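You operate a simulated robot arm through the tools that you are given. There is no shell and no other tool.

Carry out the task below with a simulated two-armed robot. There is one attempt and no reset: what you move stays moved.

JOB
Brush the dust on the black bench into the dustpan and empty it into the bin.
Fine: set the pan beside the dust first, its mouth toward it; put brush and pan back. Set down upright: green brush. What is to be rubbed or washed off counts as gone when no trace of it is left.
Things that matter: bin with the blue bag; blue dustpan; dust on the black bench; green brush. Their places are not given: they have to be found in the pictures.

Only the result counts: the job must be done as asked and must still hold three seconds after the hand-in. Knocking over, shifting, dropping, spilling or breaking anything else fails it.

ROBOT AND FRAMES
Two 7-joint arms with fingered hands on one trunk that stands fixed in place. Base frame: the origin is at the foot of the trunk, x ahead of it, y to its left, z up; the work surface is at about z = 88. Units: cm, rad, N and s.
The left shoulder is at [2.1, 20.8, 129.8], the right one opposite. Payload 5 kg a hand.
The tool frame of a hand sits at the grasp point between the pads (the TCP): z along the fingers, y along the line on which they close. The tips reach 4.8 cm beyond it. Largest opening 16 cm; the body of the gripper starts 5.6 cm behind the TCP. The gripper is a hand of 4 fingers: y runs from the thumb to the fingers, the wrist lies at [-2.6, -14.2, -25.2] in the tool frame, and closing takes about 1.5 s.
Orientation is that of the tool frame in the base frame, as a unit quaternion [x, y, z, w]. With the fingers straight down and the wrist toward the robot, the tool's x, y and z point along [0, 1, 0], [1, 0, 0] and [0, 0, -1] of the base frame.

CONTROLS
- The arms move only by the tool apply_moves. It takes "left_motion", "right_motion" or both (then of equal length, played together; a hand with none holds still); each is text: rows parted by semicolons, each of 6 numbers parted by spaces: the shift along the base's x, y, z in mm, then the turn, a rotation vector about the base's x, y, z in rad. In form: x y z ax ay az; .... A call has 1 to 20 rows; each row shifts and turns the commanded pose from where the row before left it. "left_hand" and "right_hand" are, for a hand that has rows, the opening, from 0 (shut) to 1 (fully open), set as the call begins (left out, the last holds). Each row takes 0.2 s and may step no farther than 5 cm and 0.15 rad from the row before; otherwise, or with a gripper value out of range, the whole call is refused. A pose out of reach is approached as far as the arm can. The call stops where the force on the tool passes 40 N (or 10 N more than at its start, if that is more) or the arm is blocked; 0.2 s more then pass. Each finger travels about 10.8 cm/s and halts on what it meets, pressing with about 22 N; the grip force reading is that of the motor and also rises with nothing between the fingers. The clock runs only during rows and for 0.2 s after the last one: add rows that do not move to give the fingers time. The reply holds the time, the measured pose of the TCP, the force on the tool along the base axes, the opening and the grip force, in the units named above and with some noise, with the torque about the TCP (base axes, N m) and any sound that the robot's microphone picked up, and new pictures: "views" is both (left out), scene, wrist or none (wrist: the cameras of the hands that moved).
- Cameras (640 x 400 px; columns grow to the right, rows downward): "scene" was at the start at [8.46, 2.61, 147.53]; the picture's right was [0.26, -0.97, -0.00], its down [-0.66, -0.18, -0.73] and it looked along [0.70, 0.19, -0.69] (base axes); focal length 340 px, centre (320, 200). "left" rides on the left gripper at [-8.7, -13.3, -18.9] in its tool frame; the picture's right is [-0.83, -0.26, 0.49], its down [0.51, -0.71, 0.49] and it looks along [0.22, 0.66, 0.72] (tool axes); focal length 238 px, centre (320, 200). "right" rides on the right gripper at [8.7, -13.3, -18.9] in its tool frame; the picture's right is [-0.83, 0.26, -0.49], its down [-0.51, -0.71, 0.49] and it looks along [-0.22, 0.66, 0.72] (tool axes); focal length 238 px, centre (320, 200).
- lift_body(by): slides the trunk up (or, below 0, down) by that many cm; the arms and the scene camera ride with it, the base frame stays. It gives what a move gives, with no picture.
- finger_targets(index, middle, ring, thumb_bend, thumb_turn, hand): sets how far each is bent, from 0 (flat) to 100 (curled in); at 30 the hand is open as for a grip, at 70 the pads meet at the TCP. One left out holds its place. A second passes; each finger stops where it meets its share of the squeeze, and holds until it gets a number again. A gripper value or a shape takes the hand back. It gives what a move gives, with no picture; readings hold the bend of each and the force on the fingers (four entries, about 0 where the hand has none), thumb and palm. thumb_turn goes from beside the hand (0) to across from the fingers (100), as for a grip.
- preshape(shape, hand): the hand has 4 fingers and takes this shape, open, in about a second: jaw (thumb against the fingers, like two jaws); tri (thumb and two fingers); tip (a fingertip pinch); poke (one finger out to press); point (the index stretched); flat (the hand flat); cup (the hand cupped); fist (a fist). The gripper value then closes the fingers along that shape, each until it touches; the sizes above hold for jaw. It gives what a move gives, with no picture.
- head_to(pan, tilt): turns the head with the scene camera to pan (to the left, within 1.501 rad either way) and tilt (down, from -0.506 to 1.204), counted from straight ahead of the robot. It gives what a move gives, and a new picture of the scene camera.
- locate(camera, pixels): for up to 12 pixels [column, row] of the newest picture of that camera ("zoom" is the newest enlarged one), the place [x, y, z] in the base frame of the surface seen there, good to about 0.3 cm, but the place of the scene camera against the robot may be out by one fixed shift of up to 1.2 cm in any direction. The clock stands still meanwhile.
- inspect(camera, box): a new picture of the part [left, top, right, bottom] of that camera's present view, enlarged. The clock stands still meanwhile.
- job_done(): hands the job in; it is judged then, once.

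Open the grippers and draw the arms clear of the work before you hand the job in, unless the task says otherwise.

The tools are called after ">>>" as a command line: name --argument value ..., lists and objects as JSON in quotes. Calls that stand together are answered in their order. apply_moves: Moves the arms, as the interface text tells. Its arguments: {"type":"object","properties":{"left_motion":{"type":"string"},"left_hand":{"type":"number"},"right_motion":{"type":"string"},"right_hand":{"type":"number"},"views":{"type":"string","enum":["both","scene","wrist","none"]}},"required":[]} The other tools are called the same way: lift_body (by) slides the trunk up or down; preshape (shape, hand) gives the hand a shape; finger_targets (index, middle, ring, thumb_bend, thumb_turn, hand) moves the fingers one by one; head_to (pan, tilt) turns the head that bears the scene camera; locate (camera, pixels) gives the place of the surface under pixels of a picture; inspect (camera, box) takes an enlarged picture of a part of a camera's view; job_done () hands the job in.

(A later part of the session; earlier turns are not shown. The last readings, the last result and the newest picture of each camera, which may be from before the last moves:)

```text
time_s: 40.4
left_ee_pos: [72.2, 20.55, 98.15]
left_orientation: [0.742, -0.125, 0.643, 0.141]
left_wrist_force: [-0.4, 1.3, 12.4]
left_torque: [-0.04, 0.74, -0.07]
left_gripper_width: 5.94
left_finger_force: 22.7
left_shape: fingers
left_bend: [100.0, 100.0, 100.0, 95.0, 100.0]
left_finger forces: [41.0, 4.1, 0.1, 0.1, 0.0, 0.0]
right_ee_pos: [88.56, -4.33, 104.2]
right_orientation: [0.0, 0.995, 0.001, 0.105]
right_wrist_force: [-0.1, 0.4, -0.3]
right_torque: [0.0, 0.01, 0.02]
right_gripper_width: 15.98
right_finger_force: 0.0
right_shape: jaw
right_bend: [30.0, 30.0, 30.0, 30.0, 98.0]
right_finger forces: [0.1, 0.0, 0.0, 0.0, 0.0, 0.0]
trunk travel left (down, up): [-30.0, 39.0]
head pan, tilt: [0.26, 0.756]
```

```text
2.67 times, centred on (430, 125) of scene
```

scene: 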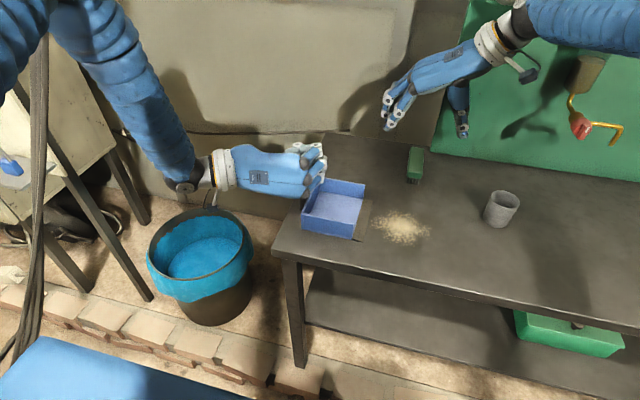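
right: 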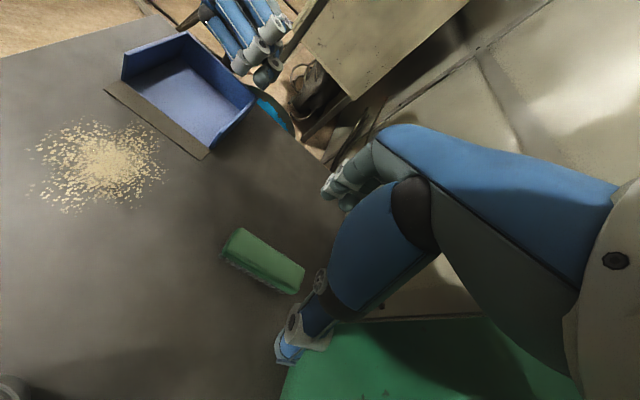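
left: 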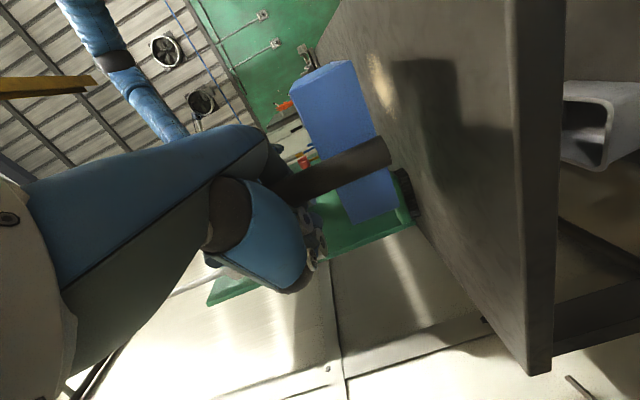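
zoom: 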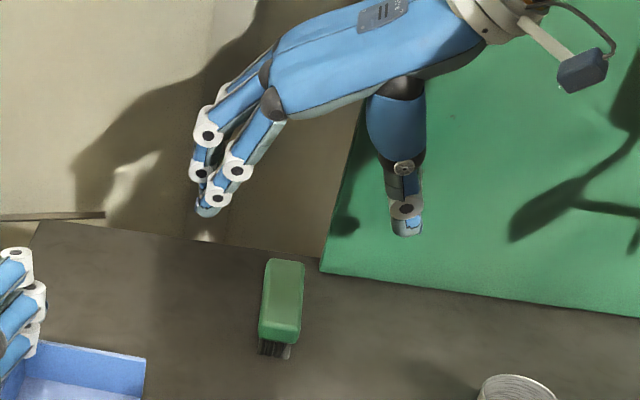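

Tilt is now 12° and reach holds. I lower the open right hand around the brush to TCP z≈93.9, and relieve the left hand's downward press by 1 mm.

>>> apply_moves --right_motion "0 0 -20 0 0 0; 0 0 -20 0 0 0; 0 0 -20 0 0 0; 0 0 -20 0 0 0; 0 0 -14 0 0 0; 0 0 -8 0 0 0; 0 0 0 0 0 0" --right_hand 1 --left_motion "0 0 1 0 0 0; 0 0 0 0 0 0; 0 0 0 0 0 0; 0 0 0 0 0 0; 0 0 0 0 0 0; 0 0 0 0 0 0; 0 0 0 0 0 0"

>>> inspect --camera "scene" --box '[340, 80, 500, 210]'

>>> inspect --camera "right" --box '[220, 130, 440, 350]'

```text
time_s: 42.0
left_ee_pos: [72.21, 20.52, 98.23]
left_orientation: [0.743, -0.125, 0.643, 0.14]
left_wrist_force: [-0.8, 0.7, 0.1]
left_torque: [-0.11, 0.04, 0.01]
left_gripper_width: 5.95
left_finger_force: 23.4
left_shape: fingers
left_bend: [100.0, 100.0, 100.0, 95.0, 100.0]
left_finger forces: [42.9, 3.7, 0.0, 0.0, 0.0, 0.1]
right_ee_pos: [88.77, -4.18, 94.19]
right_orientation: [0.0, 0.994, 0.0, 0.105]
right_wrist_force: [-0.7, -1.6, 0.3]
right_torque: [-0.02, 0.0, 0.02]
right_gripper_width: 15.97
right_finger_force: 0.0
right_shape: jaw
right_bend: [30.0, 30.0, 30.0, 30.0, 98.0]
right_finger forces: [0.0, 0.0, 0.0, 0.0, 0.0, 0.0]
trunk travel left (down, up): [-30.0, 39.0]
head pan, tilt: [0.26, 0.756]
```

scene: 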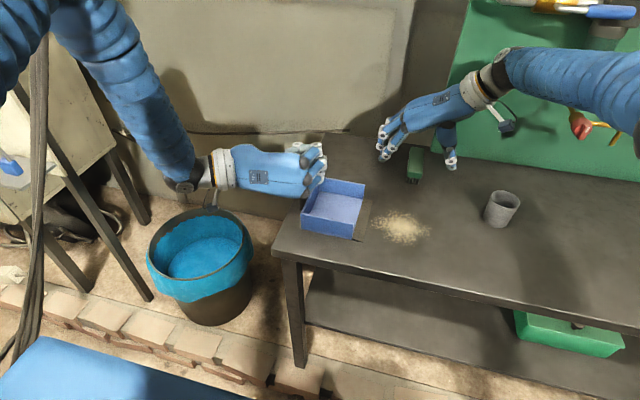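
right: 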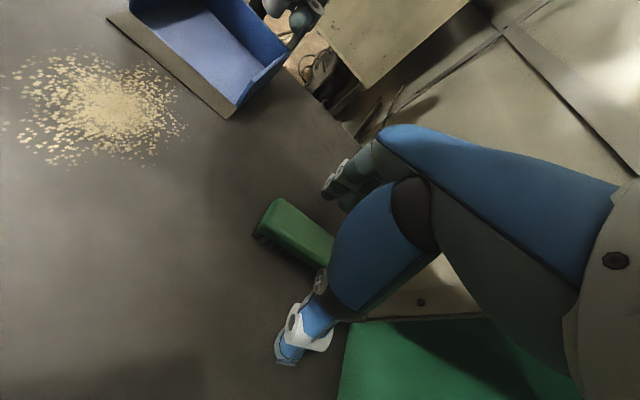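
left: 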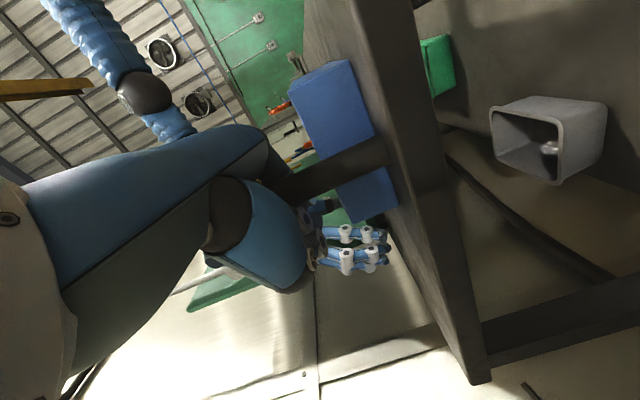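

```text
3.08 times, centred on (420, 145) of scene
```

zoom: 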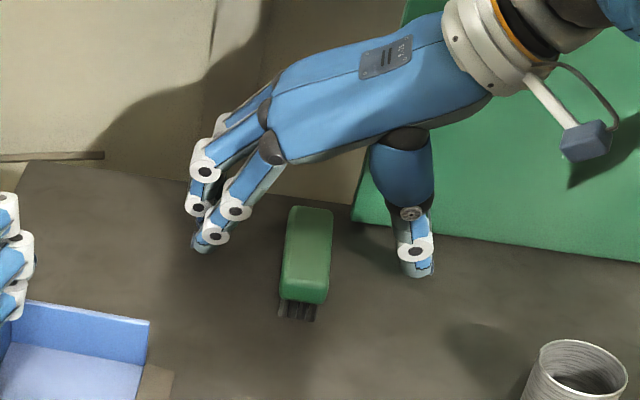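

```text
1.82 times, centred on (330, 240) of right
```

zoom: 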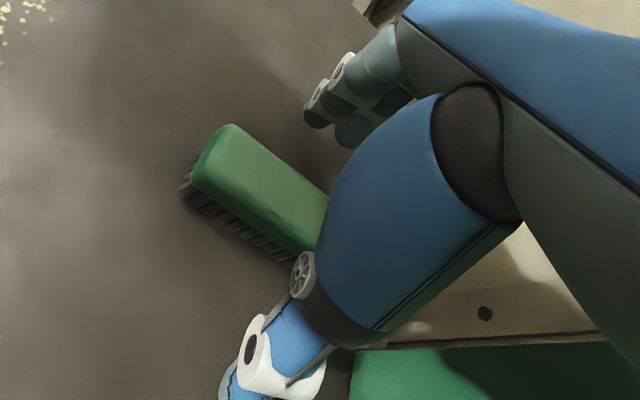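

The open hand straddles the brush; I check fingertip positions relative to it before closing.

>>> inspect --camera "scene" --box '[340, 80, 500, 210]'

>>> locate --camera "zoom" --pixels '[[203, 248], [215, 237], [417, 271], [415, 250], [235, 208], [200, 208], [308, 255], [308, 300], [310, 212]]'

```text
3.08 times, centred on (420, 145) of scene
```

zoom: 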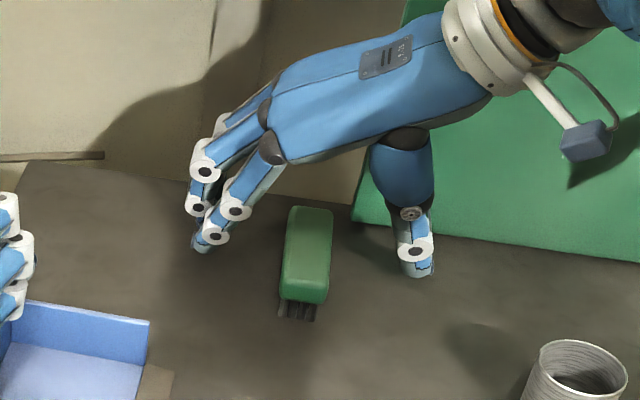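

```text
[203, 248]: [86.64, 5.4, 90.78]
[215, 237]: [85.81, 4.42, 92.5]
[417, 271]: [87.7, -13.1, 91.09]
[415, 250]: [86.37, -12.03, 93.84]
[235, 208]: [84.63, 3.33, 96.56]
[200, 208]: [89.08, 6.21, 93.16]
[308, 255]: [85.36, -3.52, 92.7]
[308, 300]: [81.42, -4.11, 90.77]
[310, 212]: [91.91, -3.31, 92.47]
```

Thumb tip x≈87.7 matches the brush centre; tips are ~1 cm high. I lower 8 mm and close the hand on the brush.

>>> apply_moves --right_motion "0 0 -4 0 0 0; 0 0 -4 0 0 0; 0 0 0 0 0 0" --right_hand 1 --views "none"

>>> apply_moves --right_motion "0 0 0 0 0 0; 0 0 0 0 0 0; 0 0 0 0 0 0; 0 0 0 0 0 0; 0 0 0 0 0 0; 0 0 0 0 0 0; 0 0 0 0 0 0; 0 0 0 0 0 0; 0 0 0 0 0 0; 0 0 0 0 0 0" --right_hand 0

>>> inspect --camera "scene" --box '[340, 80, 500, 210]'

>>> inspect --camera "right" --box '[220, 130, 440, 350]'

```text
time_s: 42.8
left_ee_pos: [72.24, 20.49, 98.17]
left_orientation: [0.742, -0.125, 0.643, 0.14]
left_wrist_force: [0.6, -0.1, -0.4]
left_torque: [-0.09, -0.02, 0.0]
left_gripper_width: 5.95
left_finger_force: 23.5
left_shape: fingers
left_bend: [100.0, 100.0, 100.0, 95.0, 100.0]
left_finger forces: [42.9, 3.7, 0.1, 0.0, 0.0, 0.0]
right_ee_pos: [88.75, -4.27, 93.36]
right_orientation: [0.0, 0.995, 0.0, 0.104]
right_wrist_force: [0.0, -0.1, -0.2]
right_torque: [-0.03, -0.05, -0.01]
right_gripper_width: 15.95
right_finger_force: 0.0
right_shape: jaw
right_bend: [30.0, 30.0, 30.0, 30.0, 98.0]
right_finger forces: [0.0, 0.0, 0.1, 0.1, 0.0, 0.1]
trunk travel left (down, up): [-30.0, 39.0]
head pan, tilt: [0.26, 0.756]
```

```text
time_s: 45.0
left_ee_pos: [72.29, 20.46, 98.13]
left_orientation: [0.742, -0.125, 0.643, 0.14]
left_wrist_force: [0.5, 1.0, 0.0]
left_torque: [-0.13, -0.01, -0.02]
left_gripper_width: 5.91
left_finger_force: 23.3
left_shape: fingers
left_bend: [100.0, 100.0, 100.0, 95.0, 100.0]
left_finger forces: [42.7, 3.6, 0.0, 0.0, 0.1, 0.0]
right_ee_pos: [88.74, -4.27, 93.31]
right_orientation: [0.001, 0.995, 0.0, 0.105]
right_wrist_force: [-0.8, -0.7, -0.2]
right_torque: [-0.02, -0.04, -0.04]
right_gripper_width: 3.44
right_finger_force: 22.2
right_shape: jaw
right_bend: [73.0, 58.0, 58.0, 74.0, 100.0]
right_finger forces: [10.5, 5.7, 2.4, 0.1, 19.6, 0.1]
trunk travel left (down, up): [-30.0, 39.0]
head pan, tilt: [0.26, 0.756]
```

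scene: 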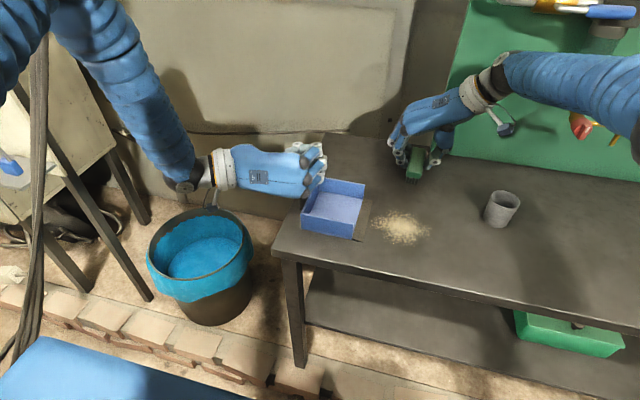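
right: 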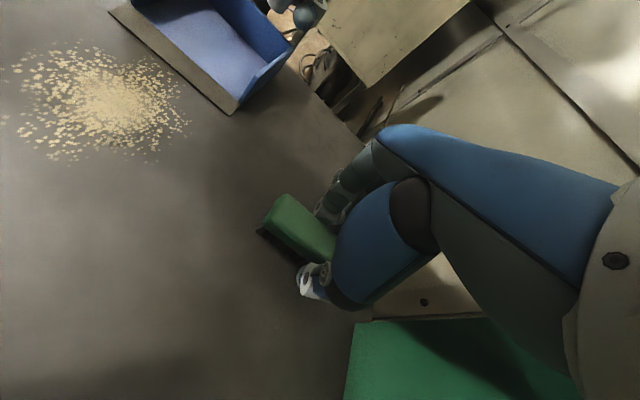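

```text
3.08 times, centred on (420, 145) of scene
```

zoom: 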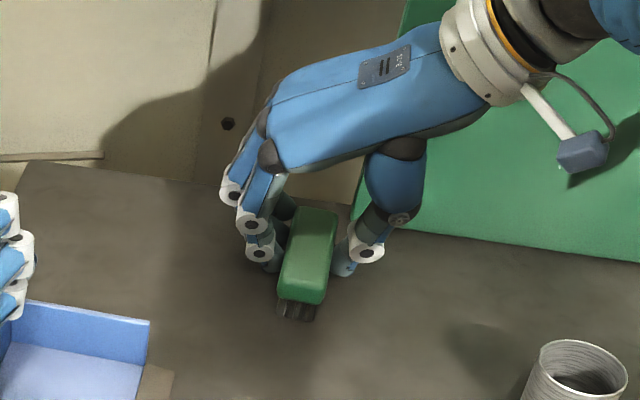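

```text
1.82 times, centred on (330, 240) of right
```

zoom: 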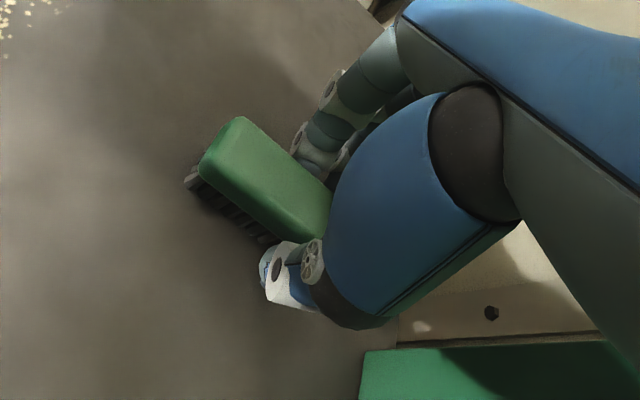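

Brush is firmly gripped (width 3.4, thumb 20 N). I check the cup's edge nearest the sweep start, then lift the brush and look.

>>> locate --camera "scene" --pixels '[[484, 212], [490, 195], [500, 228], [519, 205], [486, 222], [512, 226]]'

>>> apply_moves --right_motion "0 0 10 0 0 0; 0 0 15 0 0 0; 0 0 20 0 0 0; 0 0 20 0 0 0; 0 0 20 0 0 0; 0 0 15 0 0 0; 0 0 0 0 0 0"

>>> inspect --camera "scene" --box '[340, 60, 500, 200]'

```text
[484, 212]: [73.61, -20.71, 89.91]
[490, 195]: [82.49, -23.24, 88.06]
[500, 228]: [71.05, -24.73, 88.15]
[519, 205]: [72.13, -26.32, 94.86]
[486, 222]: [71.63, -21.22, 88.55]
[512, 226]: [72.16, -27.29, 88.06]
```

```text
time_s: 46.6
left_ee_pos: [72.36, 20.54, 98.23]
left_orientation: [0.743, -0.126, 0.642, 0.14]
left_wrist_force: [-0.8, 0.6, 0.1]
left_torque: [-0.15, 0.02, -0.06]
left_gripper_width: 5.95
left_finger_force: 23.2
left_shape: fingers
left_bend: [100.0, 100.0, 100.0, 95.0, 100.0]
left_finger forces: [42.6, 3.6, 0.0, 0.0, 0.0, 0.0]
right_ee_pos: [88.64, -3.99, 103.28]
right_orientation: [0.001, 0.995, 0.001, 0.103]
right_wrist_force: [0.4, -0.1, -0.6]
right_torque: [0.02, 0.01, 0.0]
right_gripper_width: 3.44
right_finger_force: 21.9
right_shape: jaw
right_bend: [73.0, 58.0, 58.0, 74.0, 100.0]
right_finger forces: [10.3, 5.6, 2.4, 0.1, 19.6, 0.0]
trunk travel left (down, up): [-30.0, 39.0]
head pan, tilt: [0.26, 0.756]
```

scene: 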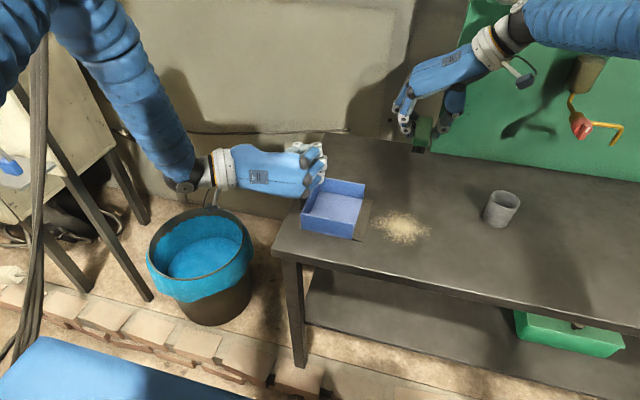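
right: 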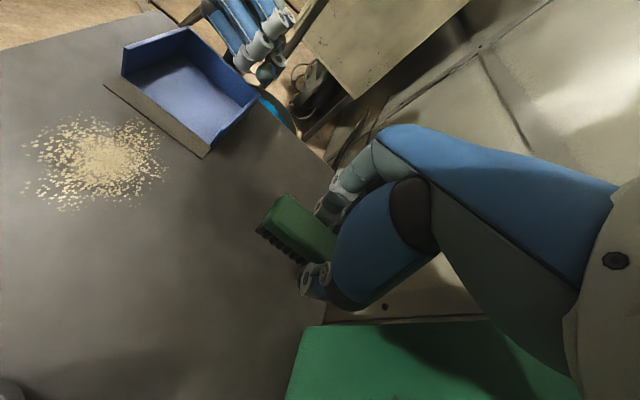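

```text
2.86 times, centred on (420, 130) of scene
```

zoom: 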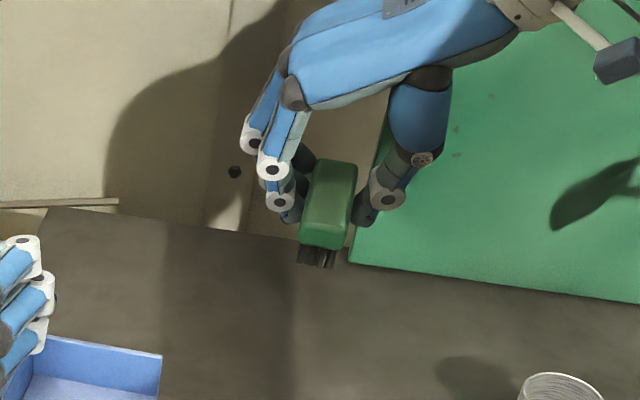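

The brush is lifted level. I carry it over to the far side of the dust (brush centre ≈(65.3, −12)) and lower to ~2 cm above the bench.

>>> apply_moves --right_motion "-25 -9 0 0 0 0; -25 -9 0 0 0 0; -25 -9 0 0 0 0; -25 -9 0 0 0 0; -25 -9 0 0 0 0; -25 -9 0 0 0 0; -25 -9 0 0 0 0; -25 -9 0 0 0 0; -24 -9 0 0 0 0; 0 0 -20 0 0 0; 0 0 -20 0 0 0; 0 0 -20 0 0 0; 0 0 -15 0 0 0; 0 0 0 0 0 0"

>>> inspect --camera "scene" --box '[300, 140, 540, 290]'

```text
time_s: 49.6
left_ee_pos: [72.2, 20.52, 98.13]
left_orientation: [0.743, -0.125, 0.643, 0.14]
left_wrist_force: [-0.3, -0.6, -0.6]
left_torque: [-0.13, 0.01, -0.01]
left_gripper_width: 5.95
left_finger_force: 23.3
left_shape: fingers
left_bend: [100.0, 100.0, 100.0, 95.0, 100.0]
left_finger forces: [42.4, 3.7, 0.0, 0.0, 0.0, 0.1]
right_ee_pos: [66.22, -12.24, 95.89]
right_orientation: [0.0, 0.995, -0.001, 0.104]
right_wrist_force: [0.4, 0.9, -1.1]
right_torque: [0.03, -0.03, 0.0]
right_gripper_width: 3.42
right_finger_force: 22.1
right_shape: jaw
right_bend: [73.0, 58.0, 58.0, 74.0, 100.0]
right_finger forces: [10.4, 5.6, 2.4, 0.1, 19.6, 0.0]
trunk travel left (down, up): [-30.0, 39.0]
head pan, tilt: [0.26, 0.756]
```

scene: 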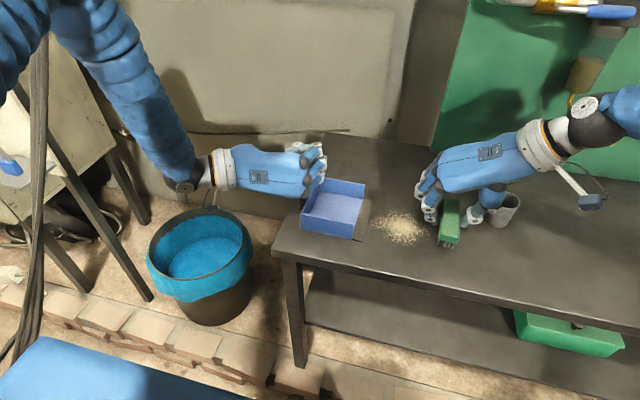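
right: 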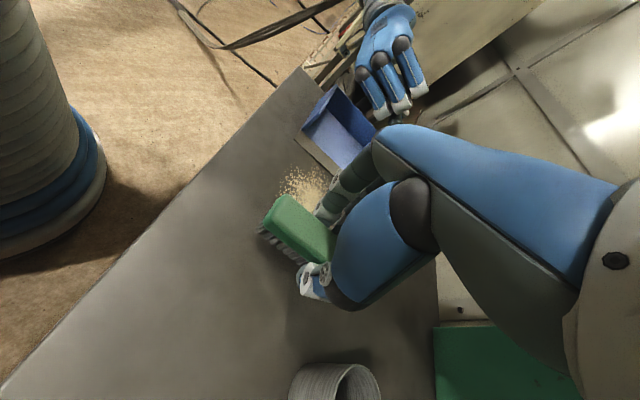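

```text
2.67 times, centred on (420, 215) of scene
```

zoom: 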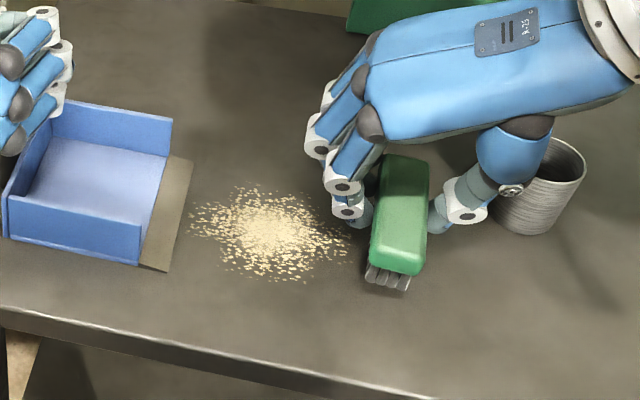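

I verify the brush's position over the bench relative to the dust with a few points.

>>> locate --camera "zoom" --pixels '[[376, 258], [418, 262], [388, 160], [424, 165], [372, 280], [405, 288], [350, 232], [195, 218], [255, 188], [300, 280], [165, 262], [188, 162]]'

```text
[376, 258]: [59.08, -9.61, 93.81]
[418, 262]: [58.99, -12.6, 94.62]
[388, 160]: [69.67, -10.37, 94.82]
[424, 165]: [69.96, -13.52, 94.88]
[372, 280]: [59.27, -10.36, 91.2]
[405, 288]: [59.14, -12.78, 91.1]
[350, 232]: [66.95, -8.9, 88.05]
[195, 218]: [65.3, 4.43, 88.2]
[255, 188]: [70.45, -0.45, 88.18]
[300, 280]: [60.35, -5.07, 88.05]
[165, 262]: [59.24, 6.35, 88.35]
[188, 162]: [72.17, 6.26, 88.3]
```

The brush is yawed ≈ −4.5° and 0.8 cm short of pan centre line. I correct yaw and x, then lower until the bristles touch.

>>> apply_moves --right_motion "4 0 0 0 0 0.04; 4 0 0 0 0 0.04; 0 0 -10 0 0 0; 0 0 -8 0 0 0; 0 0 -4 0 0 0; 0 0 -2 0 0 0; 0 0 -1.5 0 0 0; 0 0 0 0 0 0" --views "none"

>>> inspect --camera "scene" --box '[300, 140, 540, 290]'

```text
time_s: 51.4
left_ee_pos: [72.15, 20.47, 98.23]
left_orientation: [0.742, -0.125, 0.644, 0.14]
left_wrist_force: [0.0, 0.6, -0.6]
left_torque: [-0.07, 0.02, 0.02]
left_gripper_width: 5.96
left_finger_force: 22.6
left_shape: fingers
left_bend: [100.0, 100.0, 100.0, 95.0, 100.0]
left_finger forces: [41.6, 3.8, 0.1, 0.0, 0.2, 0.1]
right_ee_pos: [66.95, -12.12, 93.27]
right_orientation: [-0.039, 0.994, 0.004, 0.105]
right_wrist_force: [0.6, -0.4, 7.0]
right_torque: [-0.13, -0.12, 0.02]
right_gripper_width: 3.45
right_finger_force: 21.9
right_shape: jaw
right_bend: [73.0, 58.0, 58.0, 74.0, 100.0]
right_finger forces: [10.5, 5.8, 3.0, 0.0, 21.7, 0.0]
trunk travel left (down, up): [-30.0, 39.0]
head pan, tilt: [0.26, 0.756]
```

```text
2.67 times, centred on (420, 215) of scene
```

zoom: 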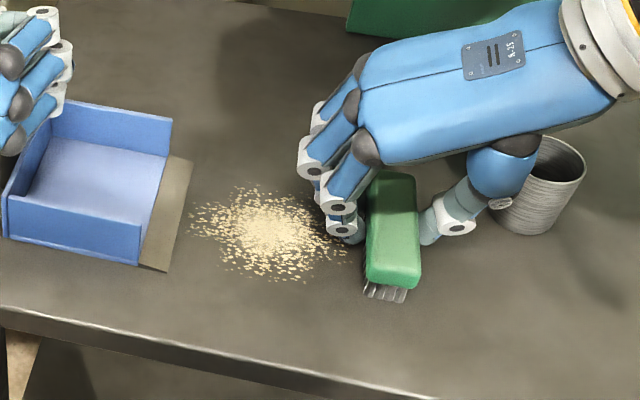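

Bristles press the bench at 7 N. I sweep slowly toward the pan, 8 cm first, and look.

>>> apply_moves --right_motion "0 10 0 0 0 0; 0 10 0 0 0 0; 0 10 0 0 0 0; 0 10 0 0 0 0; 0 10 0 0 0 0; 0 10 0 0 0 0; 0 10 0 0 0 0; 0 10 0 0 0 0" --views "none"

>>> inspect --camera "scene" --box '[300, 140, 540, 290]'

```text
time_s: 53.2
left_ee_pos: [72.12, 20.64, 98.26]
left_orientation: [0.742, -0.124, 0.644, 0.14]
left_wrist_force: [0.0, 1.1, -0.3]
left_torque: [-0.08, -0.01, -0.03]
left_gripper_width: 5.95
left_finger_force: 22.1
left_shape: fingers
left_bend: [100.0, 100.0, 100.0, 95.0, 100.0]
left_finger forces: [41.2, 3.7, 0.1, 0.0, 0.1, 0.0]
right_ee_pos: [66.99, -4.03, 93.27]
right_orientation: [-0.04, 0.994, 0.004, 0.104]
right_wrist_force: [-0.3, -3.3, 14.1]
right_torque: [-0.32, -0.11, -0.06]
right_gripper_width: 3.52
right_finger_force: 22.3
right_shape: jaw
right_bend: [73.0, 58.0, 58.0, 74.0, 100.0]
right_finger forces: [13.7, 5.6, 2.8, 0.0, 24.3, 0.0]
trunk travel left (down, up): [-30.0, 39.0]
head pan, tilt: [0.26, 0.756]
```

```text
2.67 times, centred on (420, 215) of scene
```

zoom: 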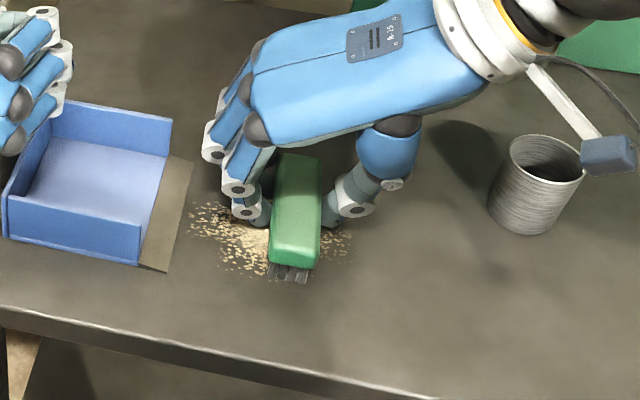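

Dust behind the brush is thinner but not all gone; strokes will need repeating. I continue this stroke to the pan's lip.

>>> apply_moves --right_motion "0 10 0.5 0 0 0; 0 10 0 0 0 0; 0 10 0 0 0 0; 0 10 0 0 0 0; 0 10 0.5 0 0 0; 0 10 1 0 0 0; 0 10 1 0 0 0; 0 10 1 0 0 0" --views "none"

>>> inspect --camera "scene" --box '[300, 140, 540, 290]'

```text
time_s: 55.0
left_ee_pos: [72.26, 20.47, 98.15]
left_orientation: [0.742, -0.125, 0.643, 0.14]
left_wrist_force: [2.6, 1.5, -0.6]
left_torque: [-0.08, -0.01, 0.12]
left_gripper_width: 5.96
left_finger_force: 21.3
left_shape: fingers
left_bend: [100.0, 100.0, 100.0, 95.0, 100.0]
left_finger forces: [40.1, 3.3, 0.1, 0.0, 0.0, 0.0]
right_ee_pos: [66.98, 3.78, 93.81]
right_orientation: [-0.04, 0.994, 0.004, 0.104]
right_wrist_force: [-2.0, 0.1, -0.6]
right_torque: [-0.01, -0.01, 0.05]
right_gripper_width: 3.46
right_finger_force: 21.9
right_shape: jaw
right_bend: [73.0, 58.0, 60.0, 74.0, 100.0]
right_finger forces: [11.3, 5.1, 5.6, 0.0, 21.2, 0.0]
trunk travel left (down, up): [-30.0, 39.0]
head pan, tilt: [0.26, 0.756]
```

```text
2.67 times, centred on (420, 215) of scene
```

zoom: 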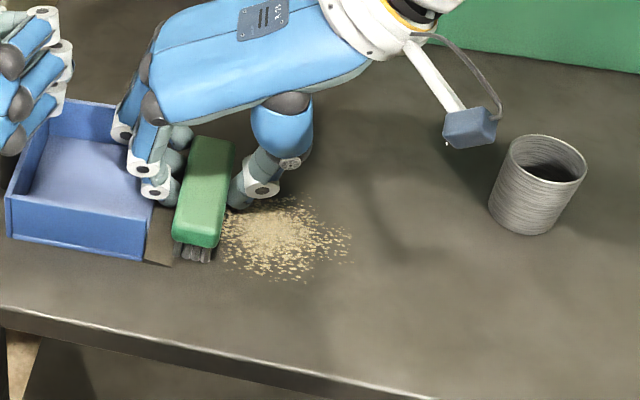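

The dust is thinning uniformly with each pass but still visible. I lift, return to the far side and sweep again in one call.

>>> apply_moves --right_motion "0 0 20 0 0 0; 0 -40 0 0 0 0; 0 -40 0 0 0 0; 0 -40 0 0 0 0; 0 -40 0 0 0 0; 0 0 -20 0 0 0; 0 0 -5.5 0 0 0; 0 14 0 0 0 0; 0 14 0 0 0 0; 0 14 0 0 0 0; 0 14 0 0 0 0; 0 14 0 0 0 0; 0 14 0 0 0 0; 0 14 0 0 0 0; 0 14 0 0 0 0; 0 14 0 0 0 0; 0 14 1 0 0 0; 0 14 3 0 0 0; 0 10 4 0 0 0" --views "none"

>>> inspect --camera "scene" --box '[300, 140, 540, 290]'

```text
time_s: 59.0
left_ee_pos: [72.19, 20.53, 98.27]
left_orientation: [0.742, -0.126, 0.644, 0.139]
left_wrist_force: [1.1, 0.9, 0.6]
left_torque: [-0.11, 0.03, 0.1]
left_gripper_width: 5.89
left_finger_force: 20.8
left_shape: fingers
left_bend: [100.0, 100.0, 100.0, 95.0, 100.0]
left_finger forces: [39.0, 3.5, 0.1, 0.0, 0.0, 0.0]
right_ee_pos: [66.76, 4.16, 93.92]
right_orientation: [-0.04, 0.994, 0.004, 0.103]
right_wrist_force: [-1.3, -0.4, -1.4]
right_torque: [-0.06, 0.03, -0.03]
right_gripper_width: 3.45
right_finger_force: 22.2
right_shape: jaw
right_bend: [73.0, 59.0, 60.0, 74.0, 100.0]
right_finger forces: [10.8, 5.4, 4.3, 0.1, 21.1, 0.1]
trunk travel left (down, up): [-30.0, 39.0]
head pan, tilt: [0.26, 0.756]
```

```text
2.67 times, centred on (420, 215) of scene
```

zoom: 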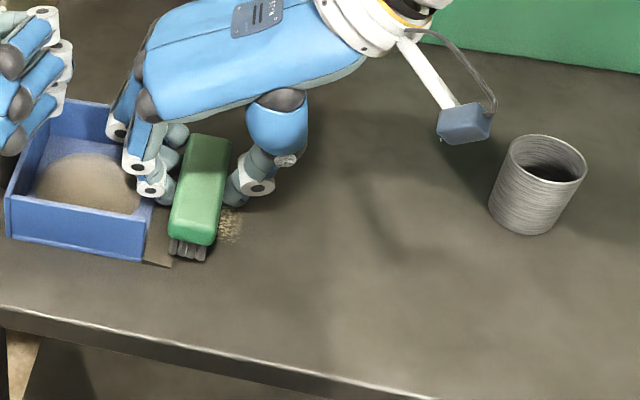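

The dust now lies in the pan (heap at (90,185)); a small trace remains on the bench at (232,225) just right of the brush. I do another full stroke, keeping the bristles down right up to the lip.

>>> apply_moves --right_motion "0 0 16 0 0 0; 0 -40 0 0 0 0; 0 -40 0 0 0 0; 0 -40 0 0 0 0; 0 -40 0 0 0 0; 0 0 -16 0 0 0; 0 0 -6.5 0 0 0; 0 15 0 0 0 0; 0 15 0 0 0 0; 0 15 0 0 0 0; 0 15 0 0 0 0; 0 15 0 0 0 0; 0 15 0 0 0 0; 0 15 0 0 0 0; 0 12 0 0 0 0; 0 12 0 0 0 0; 0 12 0 0 0 0; 0 10 0 0 0 0; 0 8 0.5 0 0 0; 0 8 5 0 0 0" --views "none"

>>> apply_moves --right_motion "0 0 20 0 0 0; 0 -40 10 0 0 0; 0 -40 0 0 0 0; 0 -40 0 0 0 0; 0 -40 0 0 0 0; 0 0 0 0 0 0" --views "none"

>>> inspect --camera "scene" --box '[300, 140, 540, 290]'

```text
time_s: 63.2
left_ee_pos: [72.23, 20.68, 98.16]
left_orientation: [0.742, -0.125, 0.644, 0.141]
left_wrist_force: [2.6, 5.4, 3.0]
left_torque: [-0.07, 0.15, -0.2]
left_gripper_width: 5.94
left_finger_force: 19.6
left_shape: fingers
left_bend: [100.0, 100.0, 100.0, 95.0, 100.0]
left_finger forces: [35.8, 2.8, 0.0, 0.1, 0.0, 0.0]
right_ee_pos: [66.9, 4.89, 93.7]
right_orientation: [-0.04, 0.994, 0.005, 0.103]
right_wrist_force: [-0.8, -1.9, 5.1]
right_torque: [-0.03, 0.09, 0.04]
right_gripper_width: 3.48
right_finger_force: 22.4
right_shape: jaw
right_bend: [74.0, 59.0, 61.0, 74.0, 100.0]
right_finger forces: [19.5, 4.5, 3.0, 0.1, 22.1, 0.1]
trunk travel left (down, up): [-30.0, 39.0]
head pan, tilt: [0.26, 0.756]
```

```text
time_s: 64.6
left_ee_pos: [72.3, 20.59, 98.28]
left_orientation: [0.742, -0.125, 0.643, 0.141]
left_wrist_force: [-0.1, 1.1, -0.5]
left_torque: [-0.14, 0.0, -0.07]
left_gripper_width: 5.93
left_finger_force: 19.7
left_shape: fingers
left_bend: [100.0, 100.0, 100.0, 95.0, 100.0]
left_finger forces: [35.9, 3.4, 0.1, 0.0, 0.0, 0.1]
right_ee_pos: [67.22, -11.1, 96.83]
right_orientation: [-0.041, 0.994, 0.005, 0.104]
right_wrist_force: [-0.2, 1.2, -1.0]
right_torque: [-0.06, 0.02, 0.0]
right_gripper_width: 3.39
right_finger_force: 22.4
right_shape: jaw
right_bend: [73.0, 59.0, 61.0, 74.0, 100.0]
right_finger forces: [10.2, 5.3, 3.0, 0.0, 20.5, 0.0]
trunk travel left (down, up): [-30.0, 39.0]
head pan, tilt: [0.26, 0.756]
```

```text
2.67 times, centred on (420, 215) of scene
```

zoom: 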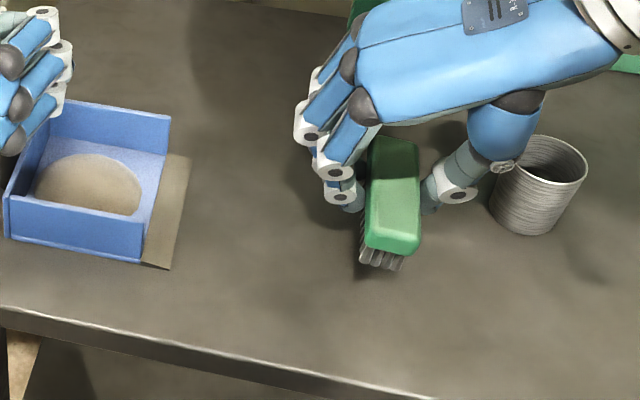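

The bench looks clean and the heap is in the pan. I zoom to verify there is no trace left and examine the brush attitude in the hand.

>>> inspect --camera "scene" --box '[350, 190, 450, 255]'

>>> inspect --camera "right" --box '[200, 130, 400, 330]'

```text
6.15 times, centred on (400, 222) of scene
```

zoom: 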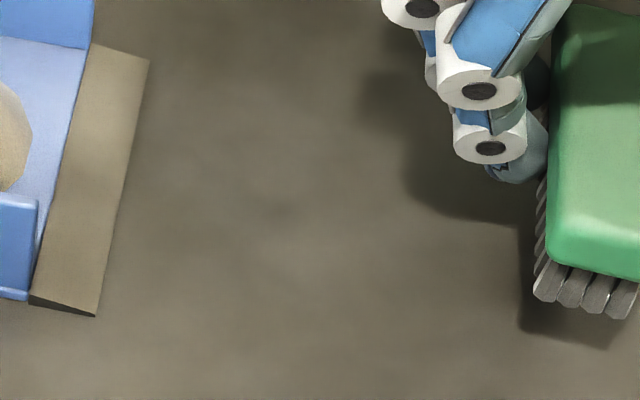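

```text
2.00 times, centred on (300, 230) of right
```

zoom: 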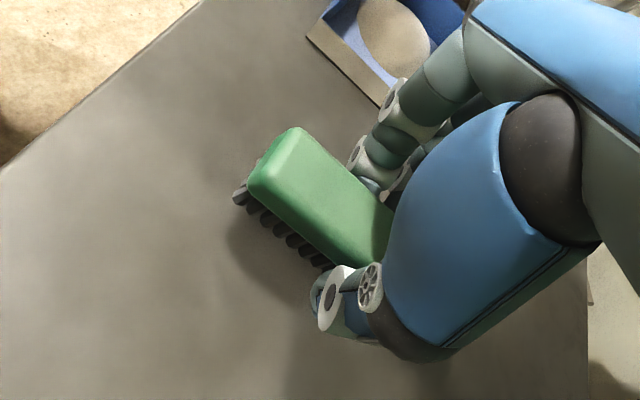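

No dust is visible on the bench. I measure the brush top corners to know how it sits in the hand before returning it.

>>> locate --camera "right" --pixels '[[288, 197], [276, 222], [265, 225], [318, 262], [330, 228], [305, 225], [262, 226], [310, 248]]'

>>> inspect --camera "scene" --box '[410, 180, 490, 250]'

```text
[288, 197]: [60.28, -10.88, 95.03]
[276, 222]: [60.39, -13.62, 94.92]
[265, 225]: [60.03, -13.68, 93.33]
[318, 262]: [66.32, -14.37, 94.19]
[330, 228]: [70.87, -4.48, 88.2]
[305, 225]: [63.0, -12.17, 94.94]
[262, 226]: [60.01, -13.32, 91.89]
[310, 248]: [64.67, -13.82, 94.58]
```

```text
5.71 times, centred on (450, 215) of scene
```

zoom: 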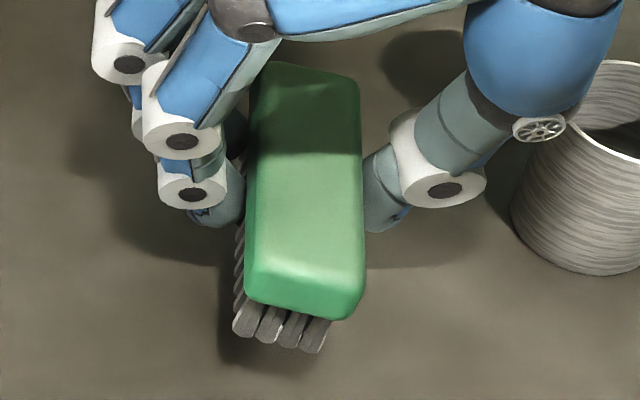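

>>> locate --camera "zoom" --pixels '[[258, 290], [355, 300], [270, 75], [350, 90], [245, 325], [318, 345], [305, 200], [262, 200], [352, 200]]'

```text
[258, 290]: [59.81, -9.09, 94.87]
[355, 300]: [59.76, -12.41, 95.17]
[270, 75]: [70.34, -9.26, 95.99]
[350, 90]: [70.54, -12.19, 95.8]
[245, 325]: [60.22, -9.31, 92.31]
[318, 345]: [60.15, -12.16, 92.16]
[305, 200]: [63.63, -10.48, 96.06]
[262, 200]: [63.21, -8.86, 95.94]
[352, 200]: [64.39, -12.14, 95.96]
```

Scene and right camera differ on the brush's y, so I compare both on static points: pan lip corners and the cup.

>>> locate --camera "right" --pixels '[[295, 149], [328, 181], [280, 240], [283, 203], [298, 215], [310, 233], [290, 232], [320, 255]]'

>>> inspect --camera "right" --box '[0, 0, 640, 400]'

```text
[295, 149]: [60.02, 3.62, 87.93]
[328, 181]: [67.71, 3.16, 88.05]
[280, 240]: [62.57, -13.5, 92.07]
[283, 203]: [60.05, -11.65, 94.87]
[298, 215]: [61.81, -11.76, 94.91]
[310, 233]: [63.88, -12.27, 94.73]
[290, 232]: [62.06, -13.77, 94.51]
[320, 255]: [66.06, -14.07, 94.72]
```

```text
1.00 times, centred on (320, 200) of right (not enlarged: the box is as wide or as high as the picture)
```

zoom: 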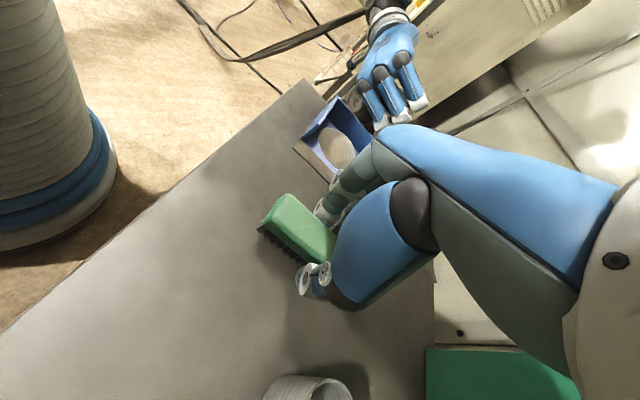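

For returning things I'll compare directly with the original scene pixels, since the scene camera is fixed: brush originally had near-end bottom at (407–419, 183), far top at (411–424, 148). I lift the brush and carry it back above its place.

>>> apply_moves --right_motion "0 0 25 0 0 0; 0 0 25 0 0 0; 0 0 15 0 0 0; 24 7.7 0 0 0 0; 24 7.7 0 0 0 0; 24 7.7 0 0 0 0; 24 7.7 0 0 0 0; 24 7.7 0 0 0 0; 24 7.7 0 0 0 0; 24 7.7 0 0 0 0; 24 7.7 0 0 0 0; 23 7.4 0 0 0 0; 0 0 -20 0 0 0; 0 0 -20 0 0 0; 0 0 -20 0 0 0; 0 0 -15 0 0 0; 0 0 0 0 0 0"

>>> inspect --camera "scene" --box '[375, 120, 475, 205]'

```text
time_s: 68.2
left_ee_pos: [72.15, 20.4, 98.19]
left_orientation: [0.743, -0.125, 0.643, 0.14]
left_wrist_force: [0.4, 1.0, 0.2]
left_torque: [-0.05, 0.02, -0.01]
left_gripper_width: 5.92
left_finger_force: 20.0
left_shape: fingers
left_bend: [100.0, 100.0, 100.0, 95.0, 100.0]
left_finger forces: [35.6, 3.5, 0.1, 0.0, 0.0, 0.0]
right_ee_pos: [88.45, -4.36, 95.78]
right_orientation: [-0.039, 0.994, 0.004, 0.105]
right_wrist_force: [-0.7, -0.1, -0.5]
right_torque: [-0.02, -0.03, -0.03]
right_gripper_width: 3.41
right_finger_force: 21.7
right_shape: jaw
right_bend: [73.0, 59.0, 61.0, 74.0, 100.0]
right_finger forces: [10.4, 5.2, 3.0, 0.1, 20.4, 0.0]
trunk travel left (down, up): [-30.0, 39.0]
head pan, tilt: [0.26, 0.756]
```

scene: 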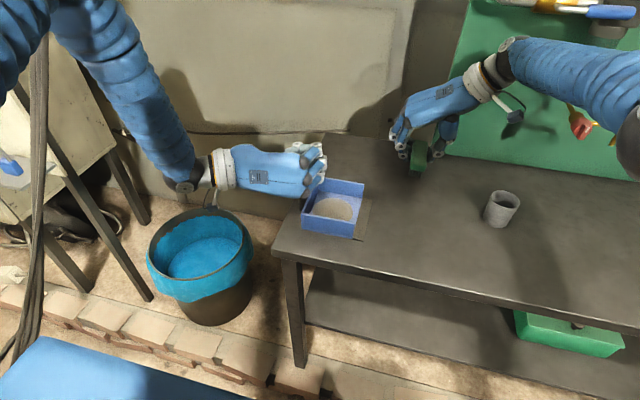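
right: 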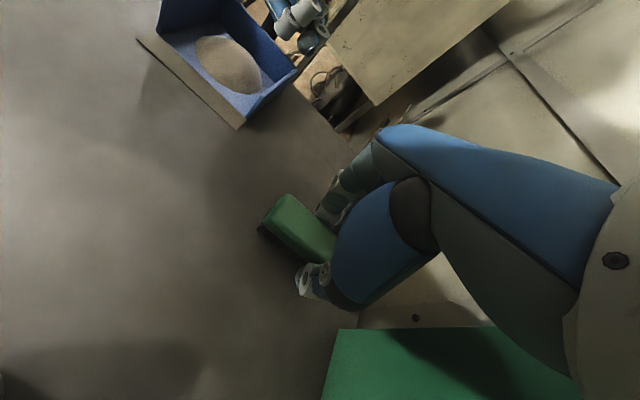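

```text
4.71 times, centred on (425, 162) of scene
```

zoom: 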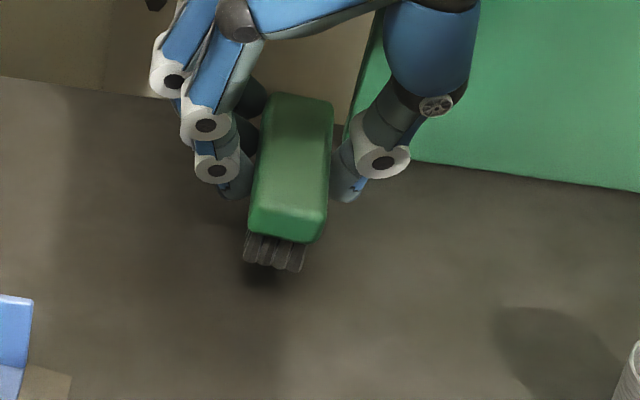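

Comparing pixels, the brush needs a further +0.045 rad yaw and +2.7 mm in y to match its original outline. I apply that and lower it until it touches.

>>> apply_moves --right_motion "0 2.7 0 0 0 0.045; 0 0 -10 0 0 0; 0 0 -8 0 0 0; 0 0 -4 0 0 0; 0 0 -1.5 0 0 0; 0 0 -1 0 0 0; 0 0 0 0 0 0" --views "none"

>>> inspect --camera "scene" --box '[375, 120, 475, 205]'

```text
time_s: 69.8
left_ee_pos: [72.32, 20.49, 98.31]
left_orientation: [0.742, -0.125, 0.643, 0.14]
left_wrist_force: [-0.9, -0.1, -1.3]
left_torque: [-0.09, -0.02, 0.0]
left_gripper_width: 5.92
left_finger_force: 19.5
left_shape: fingers
left_bend: [100.0, 100.0, 100.0, 95.0, 100.0]
left_finger forces: [35.6, 3.5, 0.1, 0.0, 0.0, 0.0]
right_ee_pos: [87.85, -3.97, 93.58]
right_orientation: [-0.063, 0.993, 0.007, 0.104]
right_wrist_force: [0.0, -0.4, -0.3]
right_torque: [-0.01, -0.04, 0.02]
right_gripper_width: 3.41
right_finger_force: 22.3
right_shape: jaw
right_bend: [73.0, 59.0, 61.0, 74.0, 100.0]
right_finger forces: [10.3, 5.2, 3.0, 0.0, 20.3, 0.0]
right hand out of reach, approached as far as the arm can: row 1
trunk travel left (down, up): [-30.0, 39.0]
head pan, tilt: [0.26, 0.756]
```

```text
4.71 times, centred on (425, 162) of scene
```

zoom: 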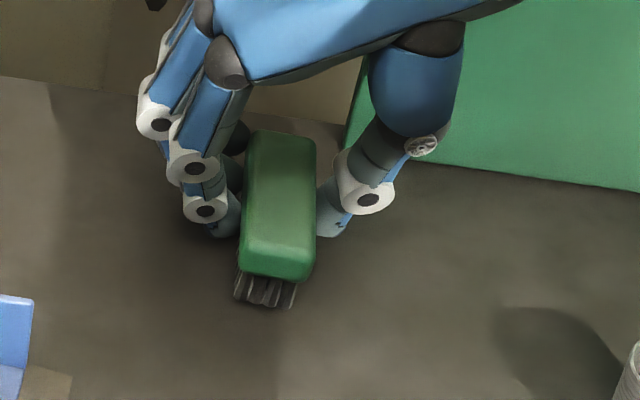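

The added yaw put the arm at its reach limit (x slipped 6 mm back). I take most of that yaw back, regain x, and lower to contact; a couple of degrees don't matter.

>>> apply_moves --right_motion "0 0 0 0 0 -0.035; 4 0 0 0 0 0; 0 0 -1.5 0 0 0; 0 0 -1.5 0 0 0; 0 0 0 0 0 0" --views "none"

>>> inspect --camera "scene" --box '[375, 120, 475, 205]'

```text
time_s: 71.0
left_ee_pos: [72.26, 20.42, 98.22]
left_orientation: [0.742, -0.125, 0.643, 0.141]
left_wrist_force: [0.2, 0.3, 0.8]
left_torque: [-0.05, -0.01, 0.02]
left_gripper_width: 5.91
left_finger_force: 19.4
left_shape: fingers
left_bend: [100.0, 100.0, 100.0, 95.0, 100.0]
left_finger forces: [35.3, 3.6, 0.0, 0.0, 0.0, 0.0]
right_ee_pos: [88.35, -4.01, 93.45]
right_orientation: [-0.044, 0.994, 0.005, 0.104]
right_wrist_force: [0.4, -0.4, 5.0]
right_torque: [-0.18, -0.17, -0.01]
right_gripper_width: 3.45
right_finger_force: 22.2
right_shape: jaw
right_bend: [73.0, 59.0, 61.0, 74.0, 100.0]
right_finger forces: [10.8, 5.6, 3.4, 0.1, 21.6, 0.1]
trunk travel left (down, up): [-30.0, 39.0]
head pan, tilt: [0.26, 0.756]
```

```text
4.71 times, centred on (425, 162) of scene
```

zoom: 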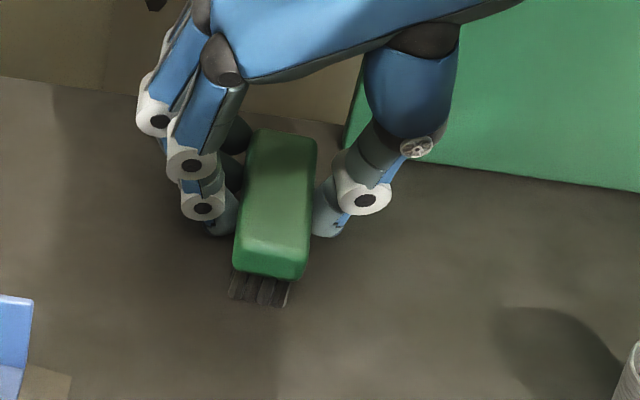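

The brush outline now matches the original within about one pixel, standing on its bristles. I open the right hand.

>>> apply_moves --right_motion "0 0 0 0 0 0; 0 0 0 0 0 0; 0 0 0 0 0 0; 0 0 0 0 0 0; 0 0 0 0 0 0; 0 0 0 0 0 0; 0 0 0 0 0 0; 0 0 0 0 0 0" --right_hand 1 --views "none"

>>> inspect --camera "scene" --box '[375, 120, 475, 205]'

```text
time_s: 72.8
left_ee_pos: [72.2, 20.33, 98.14]
left_orientation: [0.743, -0.125, 0.643, 0.14]
left_wrist_force: [0.4, 0.5, -1.0]
left_torque: [-0.09, -0.04, 0.0]
left_gripper_width: 5.92
left_finger_force: 19.7
left_shape: fingers
left_bend: [100.0, 100.0, 100.0, 95.0, 100.0]
left_finger forces: [35.5, 3.5, 0.0, 0.1, 0.0, 0.0]
right_ee_pos: [88.29, -4.0, 93.22]
right_orientation: [-0.044, 0.994, 0.004, 0.104]
right_wrist_force: [0.8, 0.5, -1.0]
right_torque: [-0.03, -0.01, 0.04]
right_gripper_width: 15.97
right_finger_force: 0.1
right_shape: jaw
right_bend: [30.0, 30.0, 30.0, 30.0, 98.0]
right_finger forces: [0.1, 0.1, 0.0, 0.0, 0.1, 0.1]
trunk travel left (down, up): [-30.0, 39.0]
head pan, tilt: [0.26, 0.756]
```

```text
4.71 times, centred on (425, 162) of scene
```

zoom: 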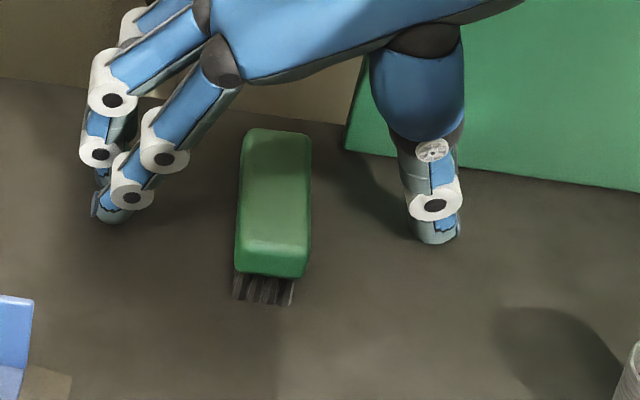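

The brush stands upright where it was. I raise the right hand straight up and draw it off to the right.

>>> apply_moves --right_motion "0 0 25 0 0 0; 0 0 30 0 0 0; 0 0 30 0 0 0; 0 0 30 0 0 0; -20 -25 20 0 0 0; -20 -30 20 0 0 0; -20 -30 20 0 0 0; -20 -30 20 0 0 0; -20 -30 20 0 0 0; -20 -30 20 0 0 0; -20 -30 0 0 0 0; 0 0 0 0 0 0" --right_hand 1

>>> inspect --camera "scene" --box '[280, 120, 520, 270]'

```text
time_s: 75.4
left_ee_pos: [72.4, 20.54, 98.12]
left_orientation: [0.743, -0.124, 0.643, 0.141]
left_wrist_force: [0.4, -0.6, -0.3]
left_torque: [-0.11, -0.04, -0.07]
left_gripper_width: 5.94
left_finger_force: 19.5
left_shape: fingers
left_bend: [100.0, 100.0, 100.0, 95.0, 100.0]
left_finger forces: [35.4, 3.4, 0.1, 0.1, 0.1, 0.1]
right_ee_pos: [74.51, -24.42, 116.72]
right_orientation: [-0.044, 0.994, 0.005, 0.103]
right_wrist_force: [0.4, -0.6, -0.6]
right_torque: [-0.06, 0.01, -0.01]
right_gripper_width: 15.98
right_finger_force: 0.0
right_shape: jaw
right_bend: [30.0, 30.0, 30.0, 30.0, 97.0]
right_finger forces: [0.0, 0.0, 0.0, 0.0, 0.0, 0.1]
trunk travel left (down, up): [-30.0, 39.0]
head pan, tilt: [0.26, 0.756]
```

scene: 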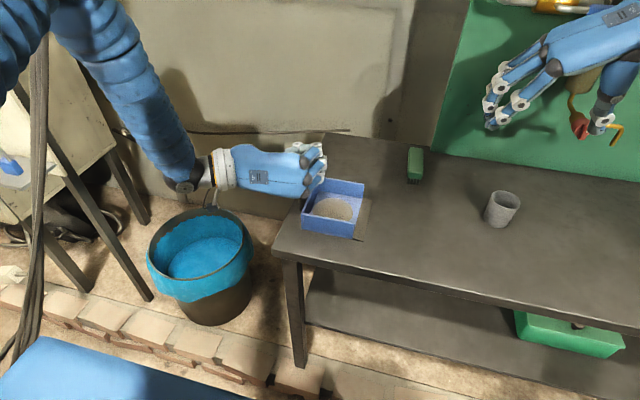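
right: 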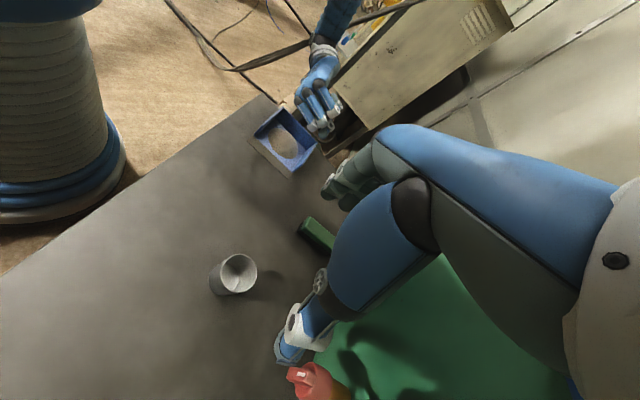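

```text
2.67 times, centred on (400, 195) of scene
```

zoom: 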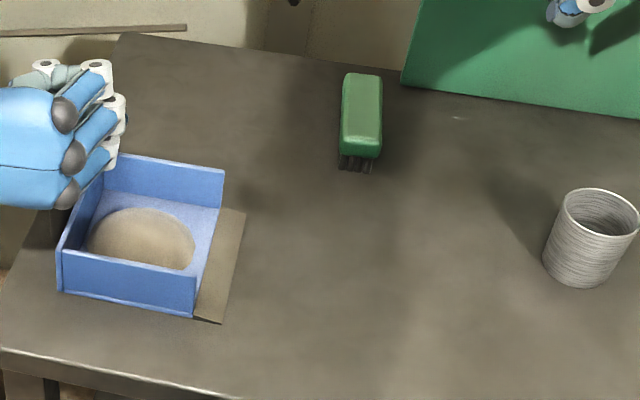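

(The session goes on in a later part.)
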